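You operate a simulated robot arm through the tools that you are given. There is no shell and no other tool.

Carry out the task below with a simulated robot arm. There is one attempt and no reset: what you move stays moved.

TASK
Swap the board's bobbin with the fewest printed metres for the 60 m one.
Fine: the 60 m one stands on the bench top; board switch off before the swap and on again after; same seat; the one you take out goes on the bench top. Set down upright: what you pick out.

It is judged by the outcome, as a careful person would: the job done as asked, and still so three seconds after it is handed in. It fails if anything else is knocked over, pushed out of place, dropped, spilled or broken.

THE ROBOT
A 7-joint arm with a four-finger gripper, fixed in place. Base frame: the origin is at the foot of the arm, x ahead of it, y to its left, z up; the work surface is at about z = 72.8. Units: cm, degrees, N and s.
Its first joint turns from -69.0 to 172.0 degrees. Payload 3.67 kg.
Tool frame: the origin (TCP) lies between the finger pads and is the grasp point; the fingertips stand 2.8 cm ahead of it; z points along the fingers, y is the line along which they close. Largest opening 11.2 cm; the body of the gripper starts 7.3 cm behind the TCP.
Orientation is that of the tool frame in the base frame, as [roll, pitch, yaw] about the fixed x, y, z axes, in that order (R = Rz(yaw) Ry(pitch) Rx(roll)). With the fingers straight down and closing along the base's y, the tool's x points along the base's -x, its y along +y and its z along -z.

THE INTERFACE
- The arm moves only by the tool drive_tool. Its arguments are lists of equal length, an entry for each row: "travel": the shift along the tool's x, y, z in units of 150 mm (1.0 is 150 mm), a list of three; "angular": the turn, a rotation vector about the tool's x, y, z in units of 120 degrees (1.0 is 120 degrees), a list of three. In form: {"travel": [[x, y, z], ...], "angular": [[rx, ry, rz], ...]}. A call has 1 to 20 rows; each row is the pose to reach, as a shift and turn from the pose commanded when the call began, along the tool's axes at that moment. "fingers" is the gripper command, from -1 (fully open) to 1 (shut), values between in proportion, set as the call begins (left out, the last holds). A call with a number of a shift or a turn outside -1 to 1 is refused whole. Each row takes 0.2 s and may step no farther than 5 cm and 8.6 degrees from the row before; otherwise, or with a gripper value out of range, the whole call is refused. Where a pose cannot be reached the arm comes as near as it can. A force on the tool above 40 N (or 10 N above the force at the start of the call, whichever is more), or a blocked arm, ends the call early, and 0.2 s more pass. Each finger halts on what it meets, pressing with about 37 N; the grip force reading is that of the motor and also rises with nothing between the fingers. The clock runs only during rows and for 0.2 s after the last one: add rows that repeat a pose to give the fingers time. The reply holds the time, the measured pose of the TCP, the force on the tool along the base axes, the opening and the grip force, in the units named above and with some noise, with the torque about the TCP (base axes, N m) and any sound that the robot's microphone picked up.
- Cameras (640 x 400 px; columns grow to the right, rows downward): "scene" is fixed at [21.96, -49.92, 131.25]; the picture's right is [0.51, -0.86, 0.00], its down [-0.64, -0.37, -0.67] and it looks along [0.58, 0.34, -0.74] (base axes); focal length 237 px, centre (320, 200). "wrist" rides on the gripper at [6, -1.8, -10.4] in the tool frame; the picture's right is [0.29, 0.96, 0.00], its down [-0.80, 0.24, -0.55] and it looks along [-0.53, 0.16, 0.83] (tool axes); focal length 234 px, centre (320, 200). There is no depth. A picture from a camera that has moved, and an enlarged one, comes with that camera's place and axes in the base frame and with its lens.
- capture(camera): a new picture of that camera. The clock stands still meanwhile.
- slide_trunk(by): slides the trunk up (or, below 0, down) by that many cm; the arm rides with it, the base frame stays. It gives what a move gives, with no picture.
- inspect(camera, box): a new picture of the part [left, top, right, bottom] of that camera's present view, enlarged. The clock stands still meanwhile.
- sign_off(): hands the job in; it is judged then, once.

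Nothing tells you positions but the pictures and the camera data. Unless the task says otherwise, let go and move clear before handing in.

The tools are called after ">>>" as a command line: name --argument value ..., lists and objects as JSON in quotes. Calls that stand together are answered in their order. drive_tool: Moves the arm, as the interface text tells. Its arguments: {"type":"object","properties":{"travel":{"type":"array","items":{"type":"array","items":{"type":"number"}}},"angular":{"type":"array","items":{"type":"array","items":{"type":"number"}}},"fingers":{"type":"number"}},"required":["travel","angular"]} The other tools are called the same way: slide_trunk (by) slides the trunk up or down; capture (camera) takes a picture; inspect (camera, box) takes an enlarged picture of a part of a camera's view; sign_off () hands the job in.

At the start:

```text
time: 0.0
position: [72.6, -10.58, 105.82]
tool_rot: [-180.0, 0.0, 180.0]
force: [0.2, 0.4, -0.8]
torque: [0.0, 0.0, 0.0]
width: 11.23
gripper_force: 0.0
trunk travel left (down, up): [-52.5, 31.5]
```

scene: 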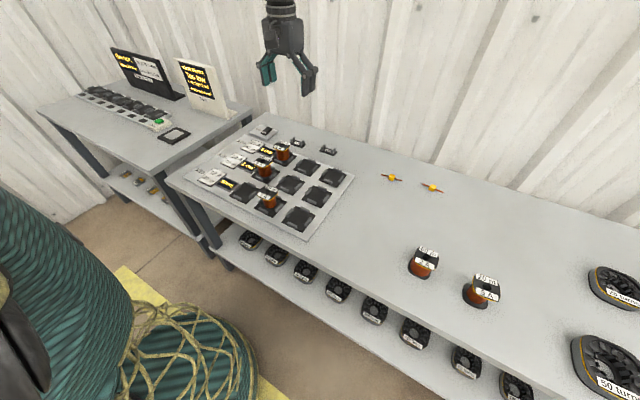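
wrist: 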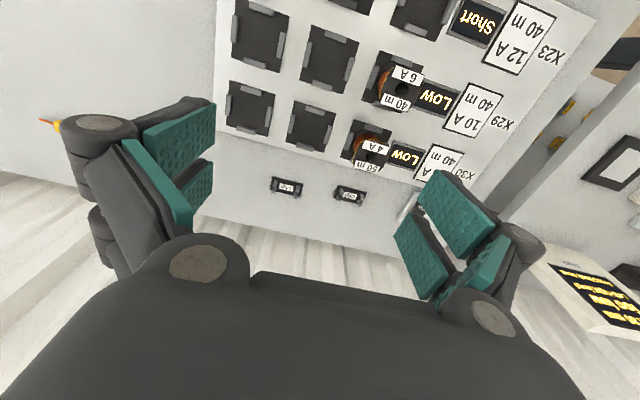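

I see a bench with a board of sockets, three bobbins on it, two loose bobbins on the bench top, and signs on a side table. I'll look closer at the labels first.

>>> inspect --camera "scene" --box '[160, 110, 360, 240]'

>>> inspect --camera "scene" --box '[380, 220, 540, 320]'

>>> inspect --camera "scene" --box '[60, 40, 260, 165]'

>>> inspect --camera "wrist" --box '[210, 0, 550, 212]'

```text
3.08 times, centred on (260, 175) of scene
camera zoom: at [21.96, -49.92, 131.25], right [0.51, -0.86, 0.0], down [-0.64, -0.37, -0.67], along [0.58, 0.34, -0.74], focal length 728 px, centre (505, 277)
```

zoom: 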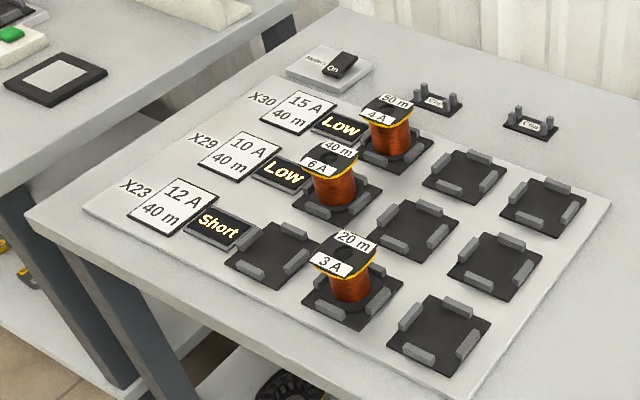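

```text
4.00 times, centred on (460, 270) of scene
camera zoom: at [21.96, -49.92, 131.25], right [0.51, -0.86, 0.0], down [-0.64, -0.37, -0.67], along [0.58, 0.34, -0.74], focal length 947 px, centre (-240, -80)
```

zoom: 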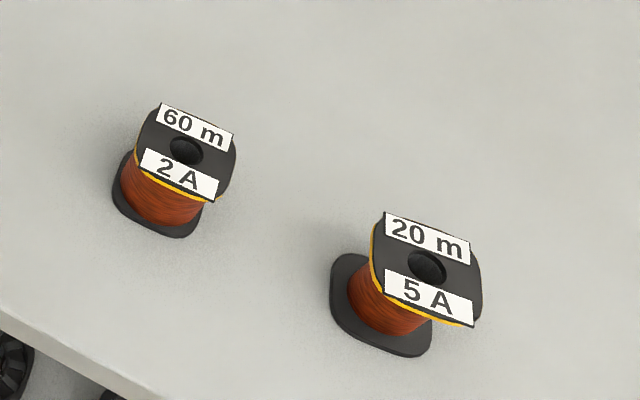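

```text
3.20 times, centred on (160, 102) of scene
camera zoom: at [21.96, -49.92, 131.25], right [0.51, -0.86, 0.0], down [-0.64, -0.37, -0.67], along [0.58, 0.34, -0.74], focal length 758 px, centre (832, 512)
```

zoom: 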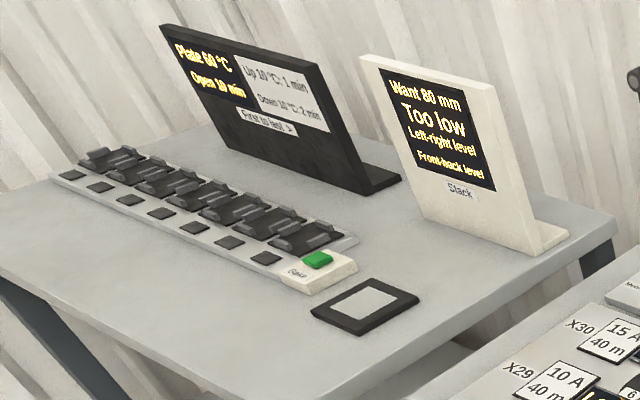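

```text
1.88 times, centred on (380, 106) of wrist
camera zoom: at [66.66, -12.44, 116.22], right [-0.29, 0.96, 0.0], down [0.8, 0.24, 0.55], along [0.53, 0.16, -0.83], focal length 441 px, centre (207, 377)
```

zoom: 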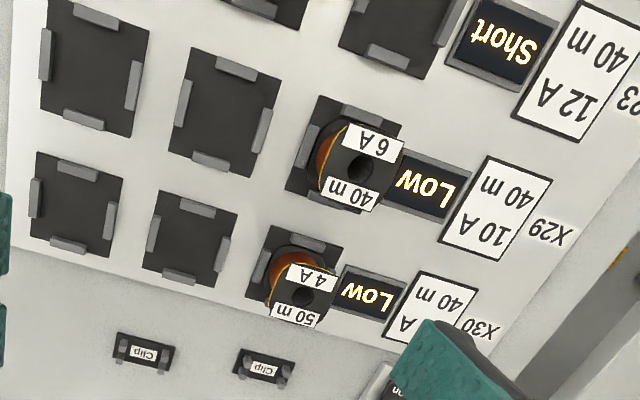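

The board holds 50 m, 40 m and 20 m bobbins, so 20 m / 3 A in row X23 is the one to take out. The 60 m / 2 A stands on the bench at about (61, -58). Next I look closer at the switch and the seat.

>>> inspect --camera "scene" --box '[235, 115, 299, 155]'

>>> inspect --camera "scene" --box '[230, 170, 310, 220]'

>>> inspect --camera "scene" --box '[400, 235, 448, 285]'

>>> inspect --camera "scene" --box '[280, 120, 440, 220]'

```text
10.00 times, centred on (267, 135) of scene
camera zoom: at [21.96, -49.92, 131.25], right [0.51, -0.86, 0.0], down [-0.64, -0.37, -0.67], along [0.58, 0.34, -0.74], focal length 2367 px, centre (850, 850)
```

zoom: 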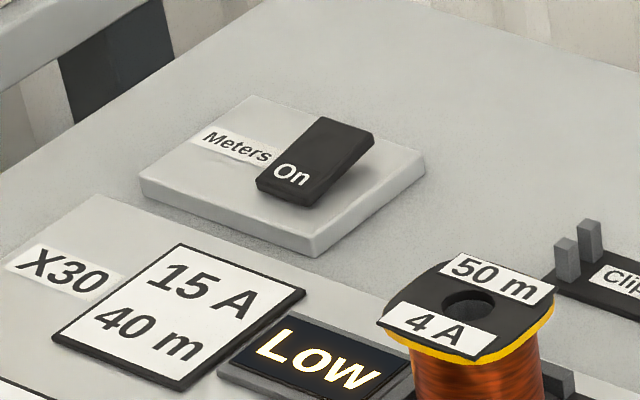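

```text
8.00 times, centred on (270, 195) of scene
camera zoom: at [21.96, -49.92, 131.25], right [0.51, -0.86, 0.0], down [-0.64, -0.37, -0.67], along [0.58, 0.34, -0.74], focal length 1894 px, centre (720, 240)
```

zoom: 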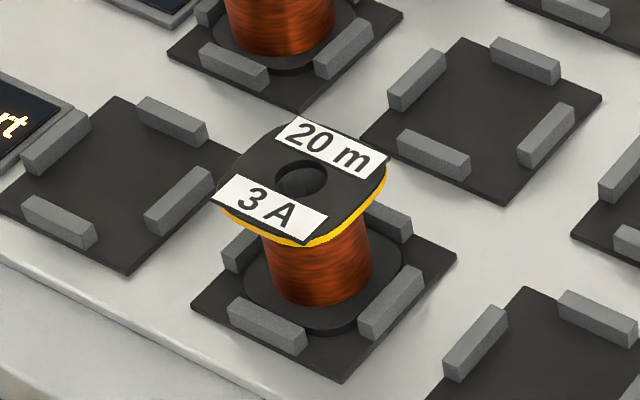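

```text
8.00 times, centred on (424, 260) of scene
camera zoom: at [21.96, -49.92, 131.25], right [0.51, -0.86, 0.0], down [-0.64, -0.37, -0.67], along [0.58, 0.34, -0.74], focal length 1894 px, centre (-512, -280)
```

zoom: 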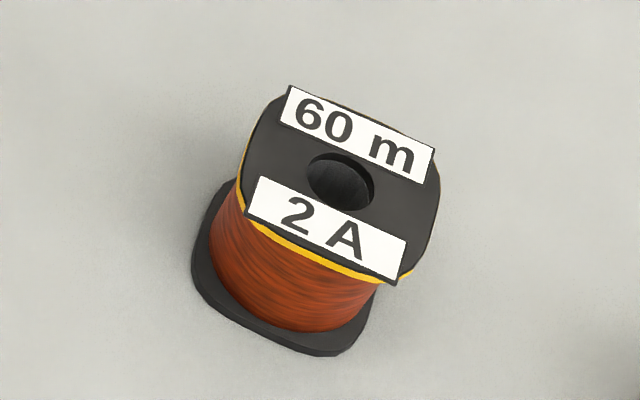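

```text
4.00 times, centred on (360, 170) of scene
camera zoom: at [21.96, -49.92, 131.25], right [0.51, -0.86, 0.0], down [-0.64, -0.37, -0.67], along [0.58, 0.34, -0.74], focal length 947 px, centre (160, 320)
```

zoom: 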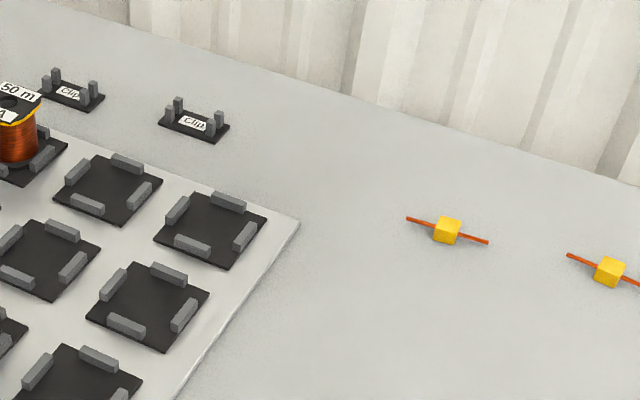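

The switch is a rocker reading "On", at about (88.6, 15.8). I'll close the fingers and move so the wrist camera gets a close view of it.

>>> drive_tool --travel '[[-0.06, 0.2, 0.05], [-0.12, 0.4, 0.1], [-0.18, 0.6, 0.2], [-0.25, 0.8, 0.3], [-0.25, 0.98, 0.35], [-0.25, 0.98, 0.35]]' --angular '[[0, 0, 0], [0, 0, 0], [0, 0, 0], [0, 0, 0], [0, 0, 0], [0, 0, 0]]' --fingers 1

>>> capture --camera "wrist"

```text
time: 1.4
position: [76.61, 3.9, 100.56]
tool_rot: [-180.0, 0.1, 180.0]
force: [-0.3, -0.4, 0.1]
torque: [0.03, -0.01, 0.01]
width: 0.0
gripper_force: 35.6
trunk travel left (down, up): [-52.5, 31.5]
```

```text
taken
camera wrist: at [70.5, 2.15, 110.91], right [-0.29, 0.96, 0.0], down [0.8, 0.24, 0.55], along [0.53, 0.16, -0.83], focal length 234 px, centre (320, 200)
```

wrist: 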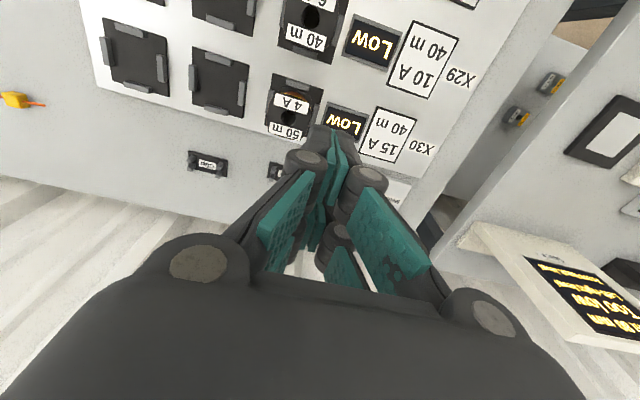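

The fingers block the view of the switch. I'll open them and move a bit farther forward and left so it shows between them.

>>> drive_tool --travel '[[-0.15, 0.17, 0.14], [-0.3, 0.34, 0.28], [-0.45, 0.51, 0.42], [-0.62, 0.67, 0.5], [-0.62, 0.67, 0.5]]' --angular '[[0, 0, 0], [0, 0, 0], [0, 0, 0], [0, 0, 0], [0, 0, 0]]' --fingers -1

>>> capture --camera "wrist"

>>> inspect --camera "wrist" --box '[240, 60, 400, 160]'

```text
time: 2.6
position: [85.95, 13.41, 93.18]
tool_rot: [179.5, -0.1, 179.4]
force: [0.2, 0.7, 0.8]
torque: [-0.01, 0.0, -0.01]
width: 11.22
gripper_force: 0.2
trunk travel left (down, up): [-52.5, 31.5]
```

```text
taken
camera wrist: at [80.01, 11.58, 103.62], right [-0.28, 0.96, 0.01], down [0.8, 0.23, 0.55], along [0.53, 0.16, -0.83], focal length 234 px, centre (320, 200)
```

wrist: 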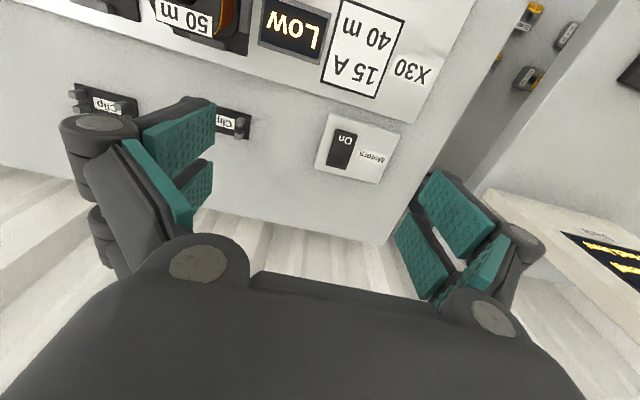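

```text
4.00 times, centred on (320, 110) of wrist
camera zoom: at [80.01, 11.58, 103.62], right [-0.28, 0.96, 0.01], down [0.8, 0.23, 0.55], along [0.53, 0.16, -0.83], focal length 937 px, centre (320, 560)
```

zoom: 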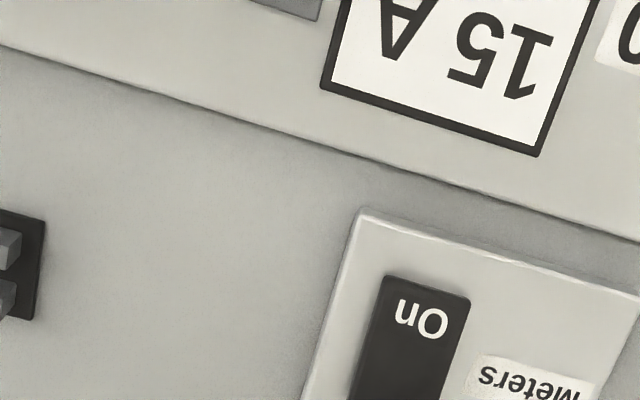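

>>> inspect --camera "wrist" --box '[300, 100, 412, 190]'

>>> inspect --camera "scene" --box '[245, 115, 293, 145]'

```text
4.44 times, centred on (356, 145) of wrist
camera zoom: at [80.01, 11.58, 103.62], right [-0.28, 0.96, 0.01], down [0.8, 0.23, 0.55], along [0.53, 0.16, -0.83], focal length 1041 px, centre (160, 444)
```

zoom: 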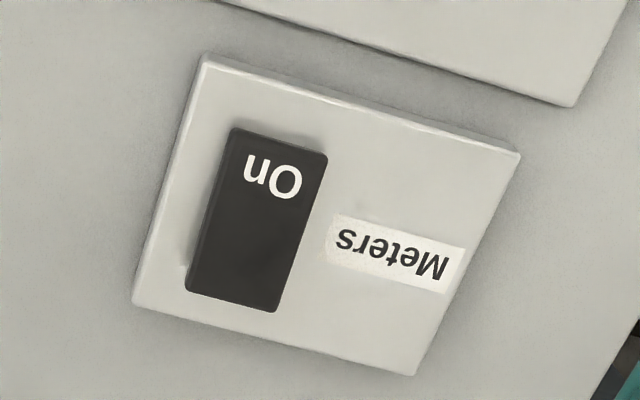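

```text
13.33 times, centred on (269, 130) of scene
camera zoom: at [21.96, -49.92, 131.25], right [0.51, -0.86, 0.0], down [-0.64, -0.37, -0.67], along [0.58, 0.34, -0.74], focal length 3156 px, centre (1000, 1133)
```

zoom: 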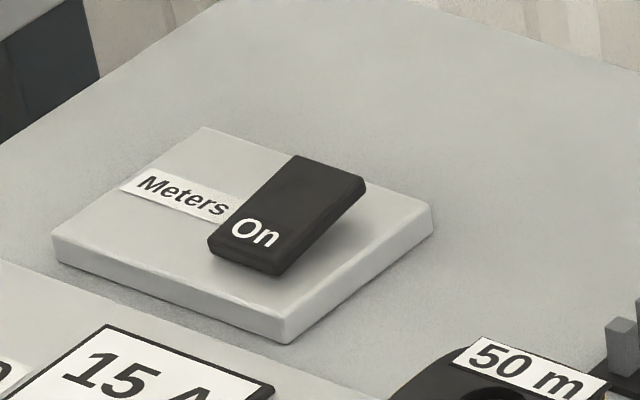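

The rocker's near end (text "On") is pressed down and its far end, at about (92.3, 17.5), is raised, so pressing the far end should switch it off. I'll close the fingers and hover above that end.

>>> drive_tool --travel '[[-0.13, 0.07, 0.2], [-0.26, 0.15, 0.4], [-0.37, 0.21, 0.6], [-0.37, 0.222, 0.72], [-0.37, 0.222, 0.72], [-0.37, 0.222, 0.72]]' --angular '[[0, 0, 0], [0, 0, 0], [0, 0, 0], [0, 0, 0], [0, 0, 0], [0, 0, 0]]' --fingers 1

>>> inspect --camera "scene" --box '[233, 95, 313, 145]'

>>> capture --camera "wrist"

```text
time: 4.0
position: [91.13, 17.52, 82.08]
tool_rot: [-180.0, 0.0, 180.0]
force: [-1.1, 0.3, -0.8]
torque: [-0.01, 0.0, 0.02]
width: 0.01
gripper_force: 35.4
trunk travel left (down, up): [-52.5, 31.5]
```

```text
8.00 times, centred on (273, 120) of scene
camera zoom: at [21.96, -49.92, 131.25], right [0.51, -0.86, 0.0], down [-0.64, -0.37, -0.67], along [0.58, 0.34, -0.74], focal length 1894 px, centre (696, 840)
```

zoom: 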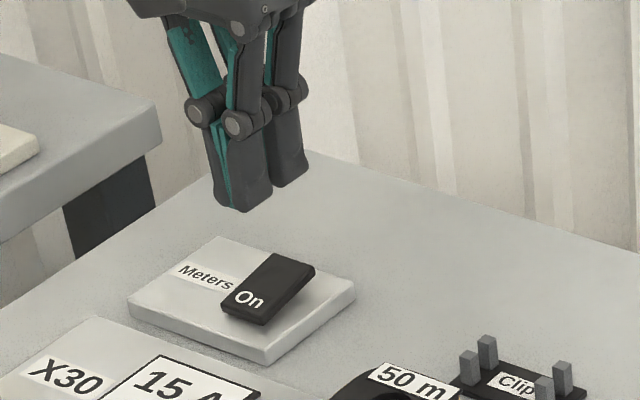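

```text
taken
camera wrist: at [85.17, 15.69, 92.63], right [-0.29, 0.96, 0.0], down [0.8, 0.24, 0.55], along [0.53, 0.16, -0.83], focal length 234 px, centre (320, 200)
```

wrist: 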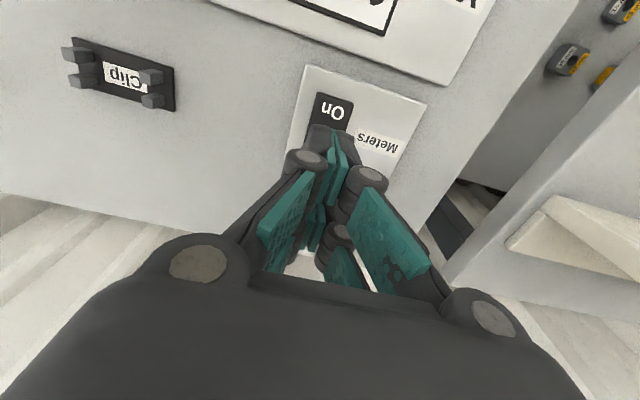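

I want to understand the finger tips' shape before pressing, so I'll zoom in on them.

>>> inspect --camera "scene" --box '[246, 85, 286, 125]'

>>> inspect --camera "wrist" --box '[240, 80, 440, 205]'

```text
10.00 times, centred on (266, 105) of scene
camera zoom: at [21.96, -49.92, 131.25], right [0.51, -0.86, 0.0], down [-0.64, -0.37, -0.67], along [0.58, 0.34, -0.74], focal length 2367 px, centre (860, 1150)
```

zoom: 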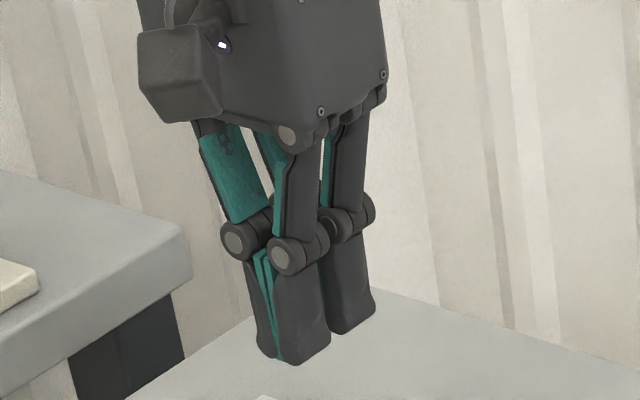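

```text
3.20 times, centred on (340, 142) of wrist
camera zoom: at [85.17, 15.69, 92.63], right [-0.29, 0.96, 0.0], down [0.8, 0.24, 0.55], along [0.53, 0.16, -0.83], focal length 749 px, centre (256, 384)
```

zoom: 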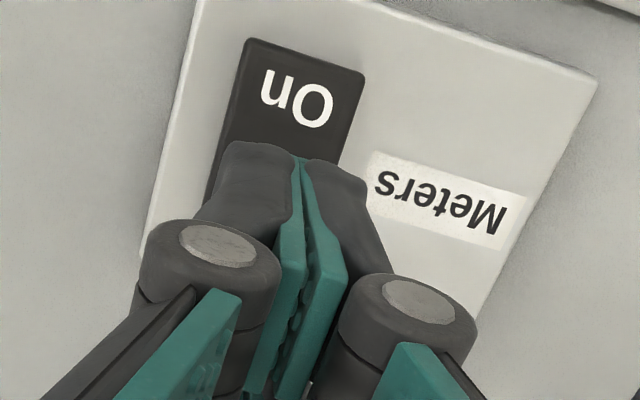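

Each jaw is really a pair of fingers about 2.4 cm either side of the tool centre along the tool's x. I'll turn the tool 90° so the footprint along the rocker's length is narrow, staying at this height.

>>> drive_tool --travel '[[0, 0, 0], [0, 0, 0], [0, 0, 0], [0, 0, 0], [0, 0, 0], [0, 0, 0], [0, 0, 0], [0, 0, 0], [0, 0, 0], [0, 0, 0], [-0.03, 0, 0], [-0.03, 0, 0], [-0.03, 0, 0]]' --angular '[[0, 0, -0.068], [0, 0, -0.136], [0, 0, -0.204], [0, 0, -0.272], [0, 0, -0.34], [0, 0, -0.408], [0, 0, -0.476], [0, 0, -0.544], [0, 0, -0.612], [0, 0, -0.68], [0, 0, -0.75], [0, 0, -0.75], [0, 0, -0.75]]' --fingers 1

>>> capture --camera "wrist"

>>> inspect --camera "scene" --box '[233, 95, 313, 145]'

```text
time: 6.8
position: [91.65, 17.51, 82.39]
tool_rot: [-180.0, 0.0, -90.1]
force: [0.3, -0.9, 0.3]
torque: [-0.01, 0.01, -0.01]
width: 0.01
gripper_force: 35.4
trunk travel left (down, up): [-52.5, 31.5]
```

```text
taken
camera wrist: at [93.5, 11.5, 92.67], right [-0.96, -0.29, 0.0], down [-0.24, 0.8, 0.55], along [-0.16, 0.53, -0.83], focal length 234 px, centre (320, 200)
```

wrist: 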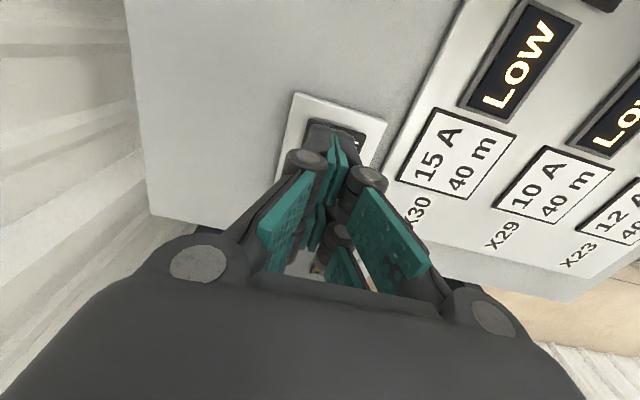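

```text
8.00 times, centred on (273, 120) of scene
camera zoom: at [21.96, -49.92, 131.25], right [0.51, -0.86, 0.0], down [-0.64, -0.37, -0.67], along [0.58, 0.34, -0.74], focal length 1894 px, centre (696, 840)
```

zoom: 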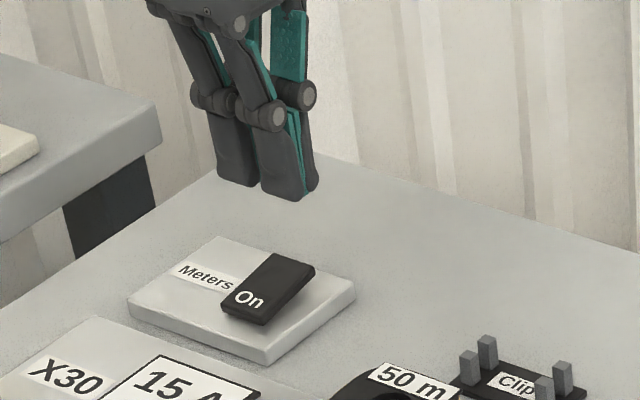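

>>> inspect --camera "wrist" --box '[260, 80, 420, 180]'

```text
4.00 times, centred on (340, 130) of wrist
camera zoom: at [93.5, 11.5, 92.67], right [-0.96, -0.29, 0.0], down [-0.24, 0.8, 0.55], along [-0.16, 0.53, -0.83], focal length 937 px, centre (240, 480)
```

zoom: 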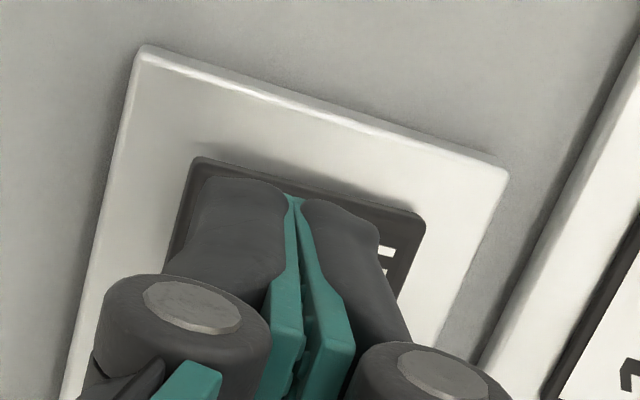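

The rocker spans about x 88.4–93.0 and y 16.0–18.8. I'll shift 0.55 cm farther and press down on the raised far end slowly.

>>> drive_tool --travel '[[0, -0.037, 0.0], [0, -0.037, 0.1], [0, -0.037, 0.15], [0, -0.037, 0.17], [0, -0.037, 0.185], [0, -0.037, 0.2], [0, -0.037, 0.215], [0, -0.037, 0.23], [0, -0.037, 0.24], [0, -0.037, 0.25]]' --angular '[[0, 0, 0], [0, 0, 0], [0, 0, 0], [0, 0, 0], [0, 0, 0], [0, 0, 0], [0, 0, 0], [0, 0, 0], [0, 0, 0], [0, 0, 0]]'

>>> inspect --camera "scene" --box '[233, 95, 313, 145]'

>>> inspect --camera "scene" --box '[160, 110, 360, 240]'

```text
time: 9.0
position: [92.14, 17.42, 78.52]
tool_rot: [-179.8, 0.0, -90.1]
force: [0.7, -0.1, 0.3]
torque: [-0.03, -0.01, 0.01]
width: 0.0
gripper_force: 35.5
trunk travel left (down, up): [-52.5, 31.5]
```

```text
8.00 times, centred on (273, 120) of scene
camera zoom: at [21.96, -49.92, 131.25], right [0.51, -0.86, 0.0], down [-0.64, -0.37, -0.67], along [0.58, 0.34, -0.74], focal length 1894 px, centre (696, 840)
```

zoom: 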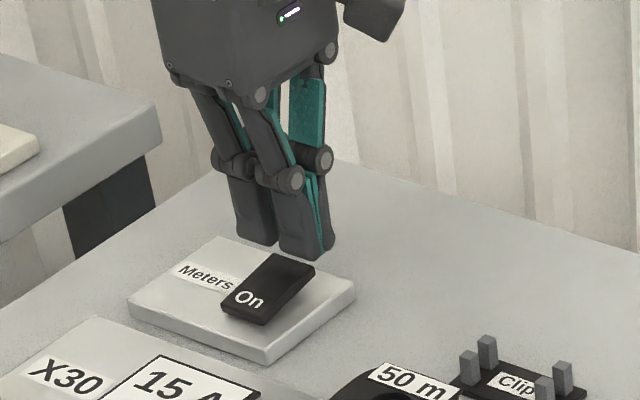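

```text
3.08 times, centred on (260, 175) of scene
camera zoom: at [21.96, -49.92, 131.25], right [0.51, -0.86, 0.0], down [-0.64, -0.37, -0.67], along [0.58, 0.34, -0.74], focal length 728 px, centre (505, 277)
```

zoom: 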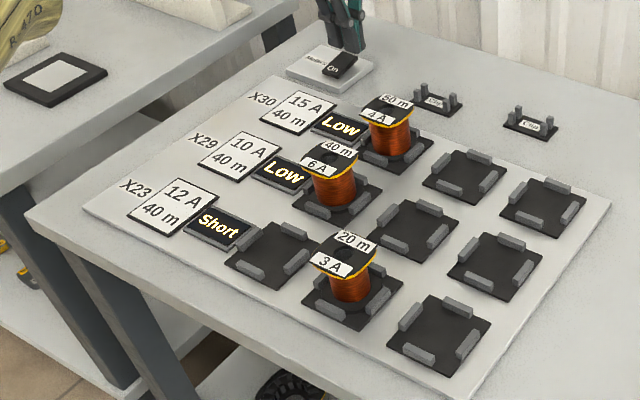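

No contact yet; tips should be around z 75.7. I check the wrist view for how the tips sit relative to the rocker.

>>> inspect --camera "wrist" --box '[260, 80, 420, 180]'

>>> inspect --camera "scene" --box '[256, 115, 288, 135]'

```text
4.00 times, centred on (340, 130) of wrist
camera zoom: at [94.03, 11.48, 88.91], right [-0.96, -0.29, 0.0], down [-0.24, 0.8, 0.55], along [-0.16, 0.53, -0.83], focal length 937 px, centre (240, 480)
```

zoom: 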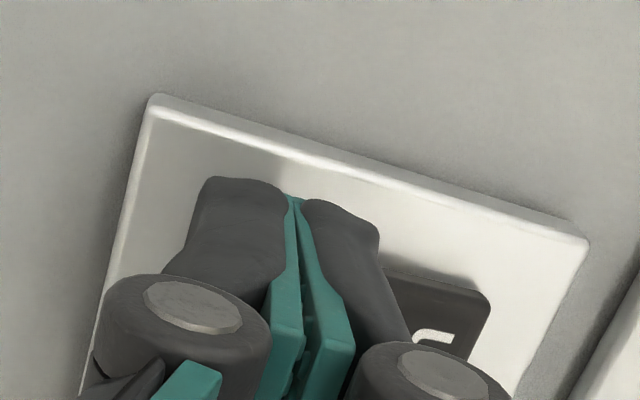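

```text
16.00 times, centred on (272, 125) of scene
camera zoom: at [21.96, -49.92, 131.25], right [0.51, -0.86, 0.0], down [-0.64, -0.37, -0.67], along [0.58, 0.34, -0.74], focal length 3788 px, centre (1088, 1400)
```

zoom: 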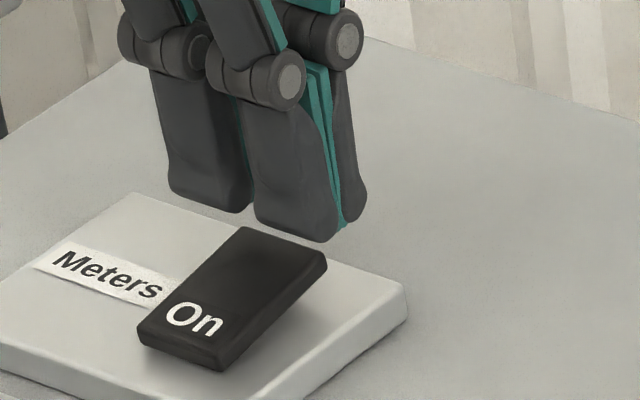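

The tips still look roughly 1–2 cm above the rocker's far end. I keep descending in small steps.

>>> drive_tool --travel '[[0, 0, 0.013], [0, 0, 0.026], [0, 0, 0.039], [0, 0, 0.052], [0, 0, 0.065], [0, 0, 0.065]]' --angular '[[0, 0, 0], [0, 0, 0], [0, 0, 0], [0, 0, 0], [0, 0, 0], [0, 0, 0]]'

>>> inspect --camera "scene" --box '[256, 115, 288, 135]'

```text
time: 10.4
position: [92.21, 17.41, 77.45]
tool_rot: [-180.0, 0.0, -90.0]
force: [-0.5, -0.3, -1.1]
torque: [0.01, 0.01, 0.03]
width: 0.02
gripper_force: 35.6
trunk travel left (down, up): [-52.5, 31.5]
```

```text
16.00 times, centred on (272, 125) of scene
camera zoom: at [21.96, -49.92, 131.25], right [0.51, -0.86, 0.0], down [-0.64, -0.37, -0.67], along [0.58, 0.34, -0.74], focal length 3788 px, centre (1088, 1400)
```

zoom: 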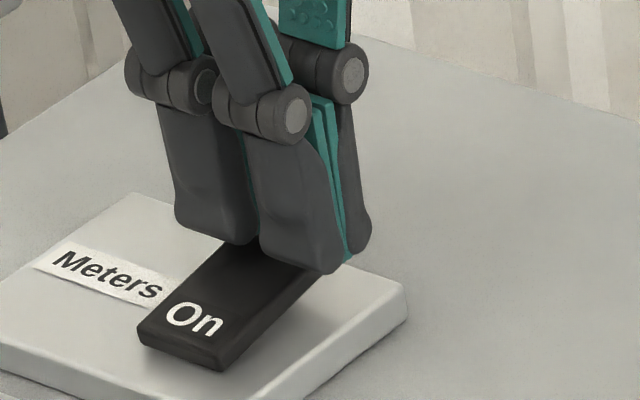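

The tips now overlap the raised end from above. I continue down gently.

>>> drive_tool --travel '[[0, 0, 0.013], [0, 0, 0.026], [0, 0, 0.039], [0, 0, 0.052], [0, 0, 0.065], [0, 0, 0.065]]' --angular '[[0, 0, 0], [0, 0, 0], [0, 0, 0], [0, 0, 0], [0, 0, 0], [0, 0, 0]]'

>>> inspect --camera "scene" --box '[256, 115, 288, 135]'

>>> inspect --camera "scene" --box '[160, 110, 360, 240]'

```text
time: 11.8
position: [92.19, 17.44, 76.76]
tool_rot: [-179.9, 0.1, -90.0]
force: [-0.9, 0.1, 10.6]
torque: [0.03, 0.1, -0.02]
width: 0.0
gripper_force: 35.7
trunk travel left (down, up): [-52.5, 31.5]
```

```text
16.00 times, centred on (272, 125) of scene
camera zoom: at [21.96, -49.92, 131.25], right [0.51, -0.86, 0.0], down [-0.64, -0.37, -0.67], along [0.58, 0.34, -0.74], focal length 3788 px, centre (1088, 1400)
```

zoom: 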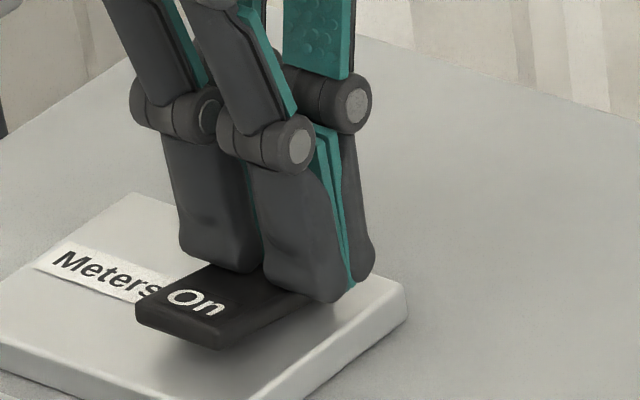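

```text
3.08 times, centred on (260, 175) of scene
camera zoom: at [21.96, -49.92, 131.25], right [0.51, -0.86, 0.0], down [-0.64, -0.37, -0.67], along [0.58, 0.34, -0.74], focal length 728 px, centre (505, 277)
```

zoom: 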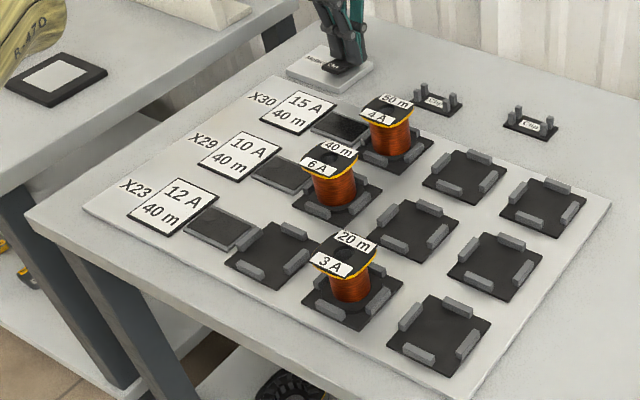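

The meters have gone dark, so the switch is over. I press slightly more to make sure it latches, then lift and check.

>>> drive_tool --travel '[[0, 0, 0.013], [0, 0, 0.02], [0, 0, -0.05], [0, 0, -0.25], [0, 0, -0.5], [0, 0, -0.5]]' --angular '[[0, 0, 0], [0, 0, 0], [0, 0, 0], [0, 0, 0], [0, 0, 0], [0, 0, 0]]'

>>> inspect --camera "scene" --box '[256, 115, 288, 135]'

>>> inspect --camera "scene" --box '[160, 110, 360, 240]'

```text
time: 13.2
position: [92.09, 17.35, 84.08]
tool_rot: [179.9, -0.1, -90.0]
force: [0.1, 1.6, -0.8]
torque: [-0.03, 0.0, -0.01]
width: 0.01
gripper_force: 35.6
trunk travel left (down, up): [-52.5, 31.5]
```

```text
16.00 times, centred on (272, 125) of scene
camera zoom: at [21.96, -49.92, 131.25], right [0.51, -0.86, 0.0], down [-0.64, -0.37, -0.67], along [0.58, 0.34, -0.74], focal length 3788 px, centre (1088, 1400)
```

zoom: 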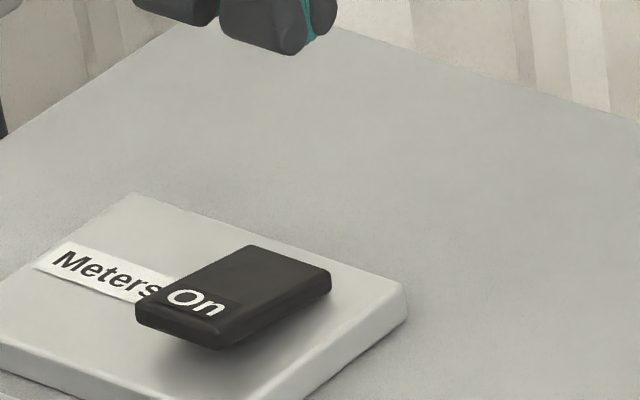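

```text
3.08 times, centred on (260, 175) of scene
camera zoom: at [21.96, -49.92, 131.25], right [0.51, -0.86, 0.0], down [-0.64, -0.37, -0.67], along [0.58, 0.34, -0.74], focal length 728 px, centre (505, 277)
```

zoom: 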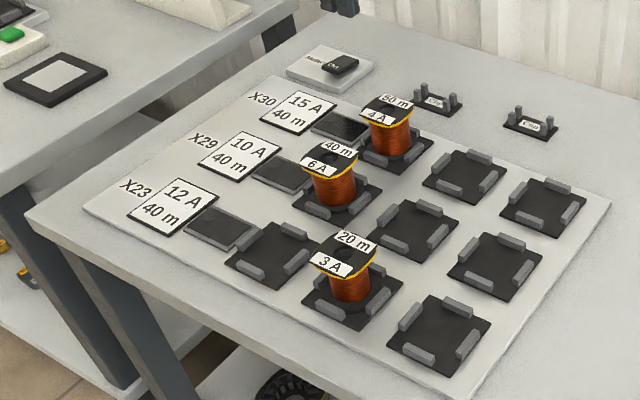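

The switch is off and latched. Now I rise, turn the tool back to its first orientation and travel toward the 20 m / 3 A bobbin.

>>> drive_tool --travel '[[0, 0, -0.25], [0, 0, -0.5], [0.05, 0.05, -0.65], [0.15, 0.15, -0.65], [0.25, 0.25, -0.65], [0.35, 0.35, -0.65], [0.45, 0.45, -0.65], [0.55, 0.55, -0.65], [0.65, 0.65, -0.65], [0.75, 0.75, -0.65], [0.85, 0.85, -0.65], [0.95, 0.95, -0.65], [1.0, 1.0, -0.65], [1.0, 1.0, -0.65]]' --angular '[[0, 0, 0], [0, 0, 0.07], [0, 0, 0.14], [0, 0, 0.21], [0, 0, 0.28], [0, 0, 0.35], [0, 0, 0.42], [0, 0, 0.49], [0, 0, 0.56], [0, 0, 0.63], [0, 0, 0.7], [0, 0, 0.75], [0, 0, 0.75], [0, 0, 0.75]]' --fingers -1

```text
time: 16.2
position: [77.16, 2.48, 93.98]
tool_rot: [-180.0, 0.0, -180.0]
force: [0.8, -0.4, -0.1]
torque: [0.03, -0.01, -0.01]
width: 11.22
gripper_force: 0.1
trunk travel left (down, up): [-52.5, 31.5]
```

>>> drive_tool --travel '[[0.2, -0.177, 0], [0.4, -0.354, 0], [0.6, -0.531, 0], [0.8, -0.71, 0], [1.0, -0.887, 0], [1.0, -0.887, 0]]' --angular '[[0, 0, 0], [0, 0, 0], [0, 0, 0], [0, 0, 0], [0, 0, 0], [0, 0, 0]]'

>>> drive_tool --travel '[[0.2, 0, 0], [0.33, 0, 0], [0.33, 0, 0]]' --angular '[[0, 0, 0], [0, 0, 0], [0, 0, 0]]'

>>> capture --camera "wrist"

>>> inspect --camera "wrist" --box '[240, 60, 400, 160]'

```text
time: 17.6
position: [62.24, -10.9, 93.77]
tool_rot: [-180.0, 0.0, -180.0]
force: [1.0, -0.9, 0.1]
torque: [-0.02, 0.02, -0.02]
width: 11.19
gripper_force: 0.0
trunk travel left (down, up): [-52.5, 31.5]
```

```text
time: 18.4
position: [57.32, -10.88, 93.82]
tool_rot: [-179.9, 0.0, -179.9]
force: [1.1, -0.6, -0.4]
torque: [-0.01, -0.01, -0.02]
width: 11.23
gripper_force: 0.1
trunk travel left (down, up): [-52.5, 31.5]
```

```text
taken
camera wrist: at [51.33, -12.67, 104.22], right [-0.29, 0.96, 0.0], down [0.8, 0.24, 0.55], along [0.53, 0.16, -0.83], focal length 234 px, centre (320, 200)
```

wrist: 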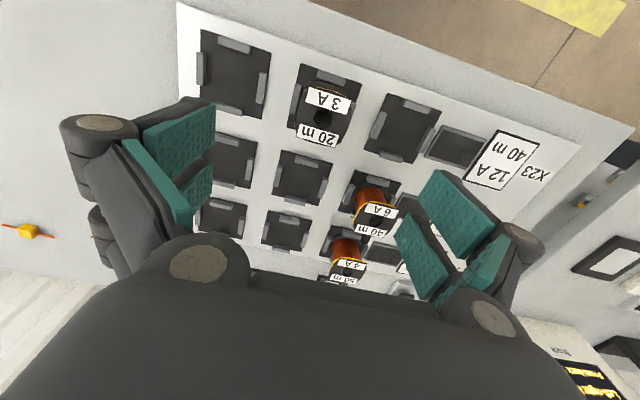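

```text
4.00 times, centred on (320, 110) of wrist
camera zoom: at [51.33, -12.67, 104.22], right [-0.29, 0.96, 0.0], down [0.8, 0.24, 0.55], along [0.53, 0.16, -0.83], focal length 937 px, centre (320, 560)
```

zoom: 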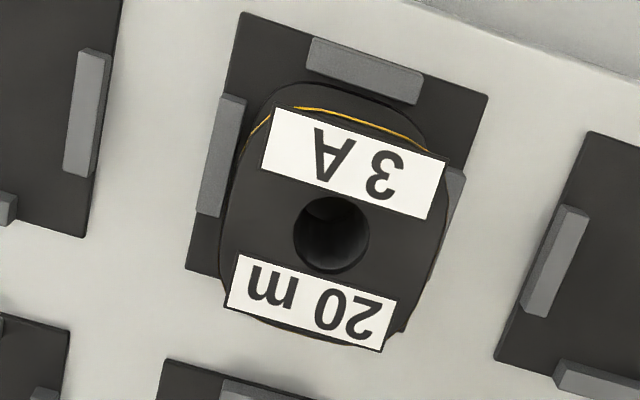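

The 20 m / 3 A bobbin's hole is at about (57.45, -10.45). I centre on it and descend partway to check alignment.

>>> drive_tool --travel '[[-0.013, 0.023, 0], [-0.013, 0.023, 0.3], [-0.013, 0.023, 0.6], [-0.013, 0.023, 0.65], [-0.013, 0.023, 0.65]]' --angular '[[0, 0, 0], [0, 0, 0], [0, 0, 0], [0, 0, 0], [0, 0, 0]]'

>>> capture --camera "wrist"

>>> inspect --camera "scene" --box '[220, 140, 320, 220]'

```text
time: 19.6
position: [57.44, -10.57, 83.96]
tool_rot: [180.0, 0.0, 180.0]
force: [0.5, 0.2, 0.2]
torque: [0.03, -0.01, 0.01]
width: 11.21
gripper_force: 0.1
trunk travel left (down, up): [-52.5, 31.5]
```

```text
taken
camera wrist: at [51.53, -12.36, 94.43], right [-0.29, 0.96, 0.0], down [0.8, 0.24, 0.55], along [0.53, 0.16, -0.83], focal length 234 px, centre (320, 200)
```

wrist: 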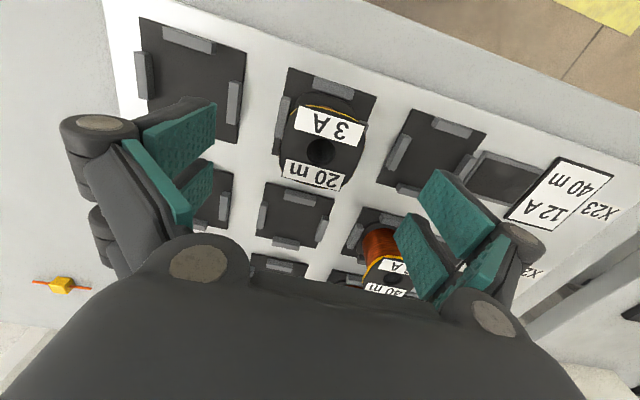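

```text
5.00 times, centred on (270, 180) of scene
camera zoom: at [21.96, -49.92, 131.25], right [0.51, -0.86, 0.0], down [-0.64, -0.37, -0.67], along [0.58, 0.34, -0.74], focal length 1184 px, centre (570, 300)
```

zoom: 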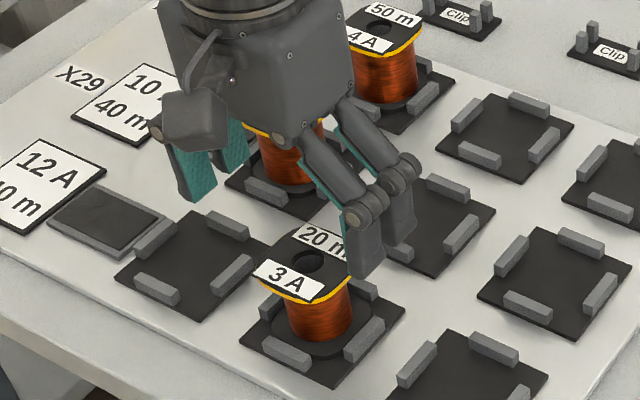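

>>> inspect --camera "wrist" --box '[240, 80, 400, 200]'

```text
3.33 times, centred on (320, 140) of wrist
camera zoom: at [51.53, -12.36, 94.43], right [-0.29, 0.96, 0.0], down [0.8, 0.24, 0.55], along [0.53, 0.16, -0.83], focal length 781 px, centre (320, 400)
```

zoom: 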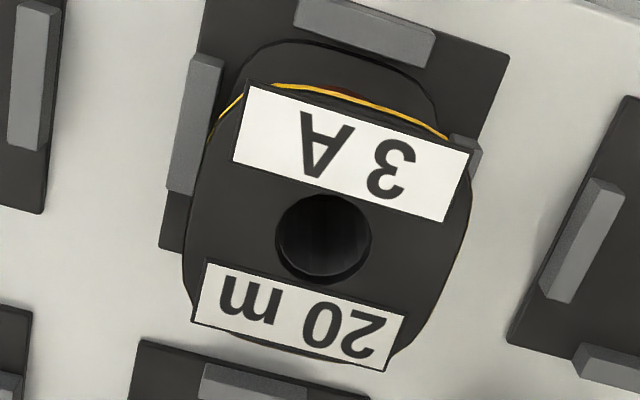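

Triangulation puts the flange top at z ≈ 79.2, centred at (57.4, -10.5), flange about 5.75 cm wide. I descend so the TCP is at flange height, tips staying above the stops.

>>> drive_tool --travel '[[0, 0, 0.12], [0, 0, 0.24], [0, 0, 0.345], [0, 0, 0.345]]' --angular '[[0, 0, 0], [0, 0, 0], [0, 0, 0], [0, 0, 0]]'

>>> inspect --camera "scene" --box '[220, 140, 320, 220]'

>>> capture --camera "wrist"

```text
time: 20.6
position: [57.55, -10.49, 78.87]
tool_rot: [180.0, 0.0, 179.9]
force: [-0.4, 0.7, 0.8]
torque: [0.03, 0.0, 0.02]
width: 11.22
gripper_force: 0.0
trunk travel left (down, up): [-52.5, 31.5]
```

```text
5.00 times, centred on (270, 180) of scene
camera zoom: at [21.96, -49.92, 131.25], right [0.51, -0.86, 0.0], down [-0.64, -0.37, -0.67], along [0.58, 0.34, -0.74], focal length 1184 px, centre (570, 300)
```

zoom: 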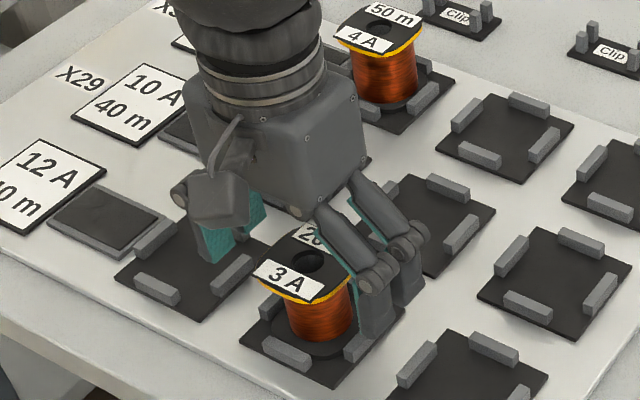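

```text
taken
camera wrist: at [51.51, -12.37, 89.33], right [-0.29, 0.96, 0.0], down [0.8, 0.24, 0.55], along [0.53, 0.16, -0.83], focal length 234 px, centre (320, 200)
```

wrist: 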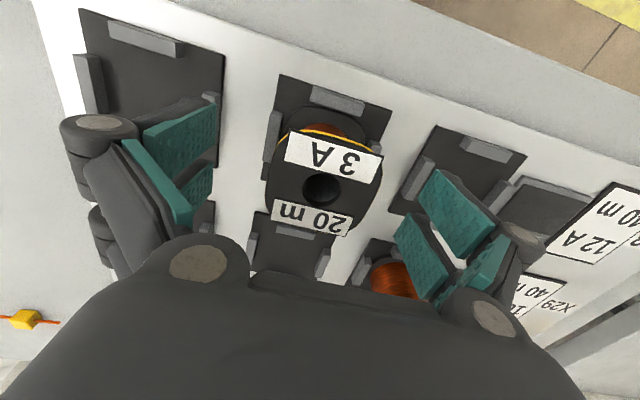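

Aligned, with the bobbin between the jaws. I close the gripper on the flange.

>>> drive_tool --travel '[[0, 0, 0], [0, 0, 0], [0, 0, 0], [0, 0, 0]]' --angular '[[0, 0, 0], [0, 0, 0], [0, 0, 0], [0, 0, 0]]' --fingers 1

>>> capture --camera "wrist"

>>> inspect --camera "scene" --box '[220, 140, 320, 220]'

```text
time: 21.6
position: [57.44, -10.6, 78.97]
tool_rot: [180.0, 0.0, -179.9]
force: [-0.8, -0.5, 4.1]
torque: [0.03, -0.08, 0.0]
width: 5.41
gripper_force: 37.2
trunk travel left (down, up): [-52.5, 31.5]
```

```text
taken
camera wrist: at [51.52, -12.36, 89.35], right [-0.29, 0.96, 0.0], down [0.8, 0.24, 0.55], along [0.53, 0.16, -0.83], focal length 234 px, centre (320, 200)
```

wrist: 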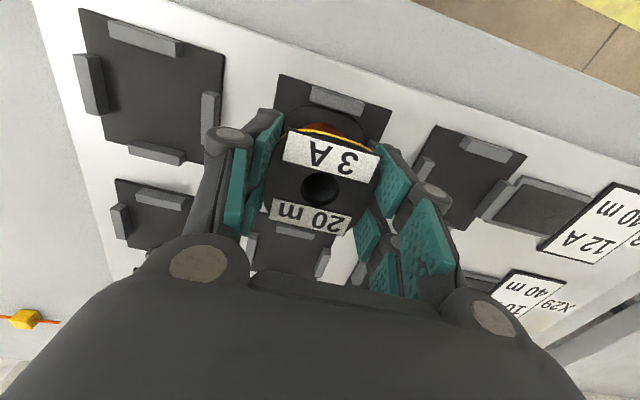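

```text
5.00 times, centred on (270, 180) of scene
camera zoom: at [21.96, -49.92, 131.25], right [0.51, -0.86, 0.0], down [-0.64, -0.37, -0.67], along [0.58, 0.34, -0.74], focal length 1184 px, centre (570, 300)
```

zoom: 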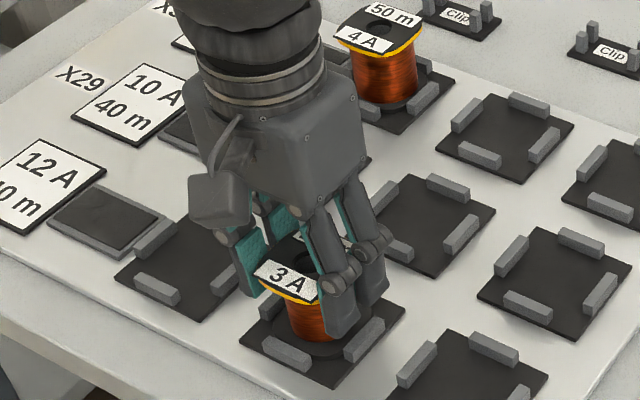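

The grip holds at 5.41 cm. I lift straight up slowly out of the seat.

>>> drive_tool --travel '[[0, 0, -0.04], [0, 0, -0.1], [0, 0, -0.2], [0, 0, -0.35], [0, 0, -0.55], [0, 0, -0.75], [0, 0, -0.75]]' --angular '[[0, 0, 0], [0, 0, 0], [0, 0, 0], [0, 0, 0], [0, 0, 0], [0, 0, 0], [0, 0, 0]]'

>>> capture --camera "wrist"

>>> capture --camera "scene"

```text
time: 23.2
position: [57.44, -10.67, 90.07]
tool_rot: [180.0, 0.0, 180.0]
force: [0.7, -0.1, -2.6]
torque: [0.01, -0.02, 0.0]
width: 5.39
gripper_force: 37.2
trunk travel left (down, up): [-52.5, 31.5]
```

```text
taken
camera wrist: at [51.51, -12.32, 100.59], right [-0.29, 0.96, 0.0], down [0.8, 0.24, 0.55], along [0.53, 0.16, -0.83], focal length 234 px, centre (320, 200)
```

wrist: 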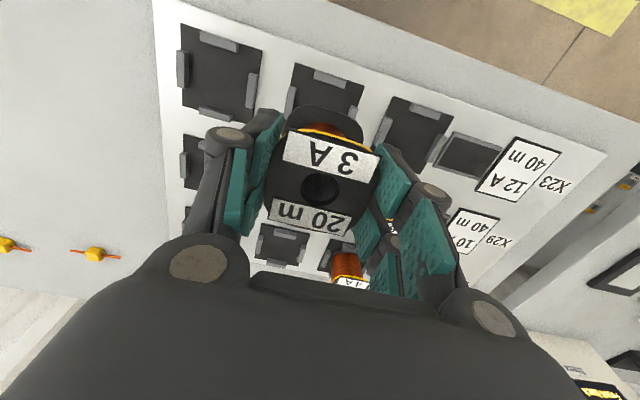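

```text
taken
```

scene: 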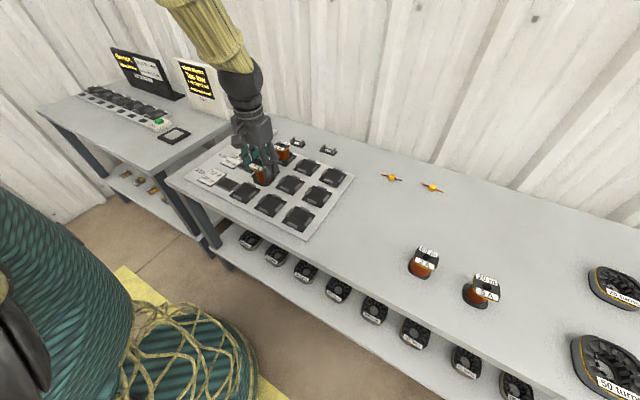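

The bobbin is out and upright. I carry it to a clear spot on the bench between the board and the 60 m bobbin, about (64, -40).

>>> drive_tool --travel '[[-0.03, -0.12, 0], [-0.08, -0.3, 0], [-0.12, -0.5, 0], [-0.17, -0.7, 0], [-0.2, -0.88, 0], [-0.217, -0.983, 0]]' --angular '[[0, 0, 0], [0, 0, 0], [0, 0, 0], [0, 0, 0], [0, 0, 0], [0, 0, 0]]'

>>> drive_tool --travel '[[-0.03, -0.12, 0], [-0.08, -0.3, 0], [-0.12, -0.5, 0], [-0.17, -0.7, 0], [-0.2, -0.88, 0], [-0.217, -0.983, 0], [-0.217, -0.983, 0], [-0.217, -0.983, 0]]' --angular '[[0, 0, 0], [0, 0, 0], [0, 0, 0], [0, 0, 0], [0, 0, 0], [0, 0, 0], [0, 0, 0], [0, 0, 0]]'

>>> capture --camera "wrist"

>>> capture --camera "scene"

```text
time: 24.6
position: [60.74, -25.26, 90.06]
tool_rot: [180.0, 0.0, -180.0]
force: [0.3, -0.3, -1.6]
torque: [0.0, 0.01, 0.0]
width: 5.39
gripper_force: 37.3
trunk travel left (down, up): [-52.5, 31.5]
```

```text
time: 26.4
position: [63.91, -40.11, 90.05]
tool_rot: [180.0, 0.0, 179.9]
force: [-0.2, 0.4, -0.9]
torque: [0.02, 0.03, -0.02]
width: 5.39
gripper_force: 36.5
trunk travel left (down, up): [-52.5, 31.5]
```

```text
taken
camera wrist: at [57.98, -41.85, 100.51], right [-0.29, 0.96, 0.0], down [0.8, 0.24, 0.55], along [0.53, 0.16, -0.83], focal length 234 px, centre (320, 200)
```

wrist: 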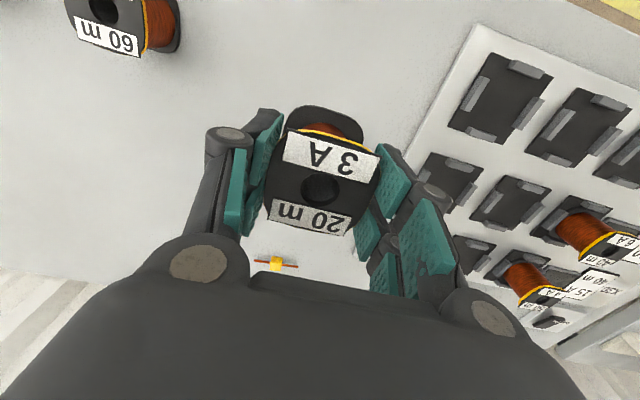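

```text
taken
```

scene: 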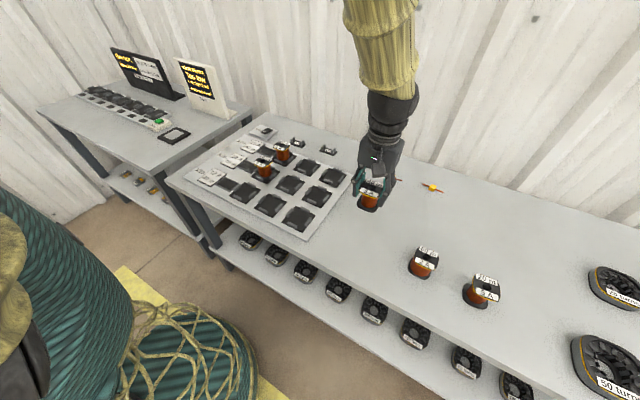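

Clear area below. I descend, fast at first and then in small steps until it touches down.

>>> drive_tool --travel '[[0, 0, 0.2], [0, 0, 0.4], [0, 0, 0.6], [0, 0, 0.7], [0, 0, 0.74], [0, 0, 0.75], [0, 0, 0.76], [0, 0, 0.77], [0, 0, 0.78], [0, 0, 0.78]]' --angular '[[0, 0, 0], [0, 0, 0], [0, 0, 0], [0, 0, 0], [0, 0, 0], [0, 0, 0], [0, 0, 0], [0, 0, 0], [0, 0, 0], [0, 0, 0]]'

>>> inspect --camera "scene" --box '[330, 150, 430, 230]'

```text
time: 28.6
position: [63.91, -40.0, 78.52]
tool_rot: [179.9, 0.0, -180.0]
force: [0.3, -0.2, -1.8]
torque: [0.01, -0.01, -0.02]
width: 5.37
gripper_force: 37.3
trunk travel left (down, up): [-52.5, 31.5]
```

```text
5.00 times, centred on (380, 190) of scene
camera zoom: at [21.96, -49.92, 131.25], right [0.51, -0.86, 0.0], down [-0.64, -0.37, -0.67], along [0.58, 0.34, -0.74], focal length 1184 px, centre (20, 250)
```

zoom: 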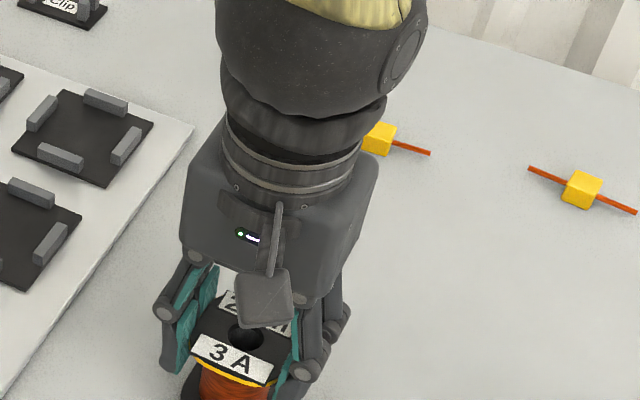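

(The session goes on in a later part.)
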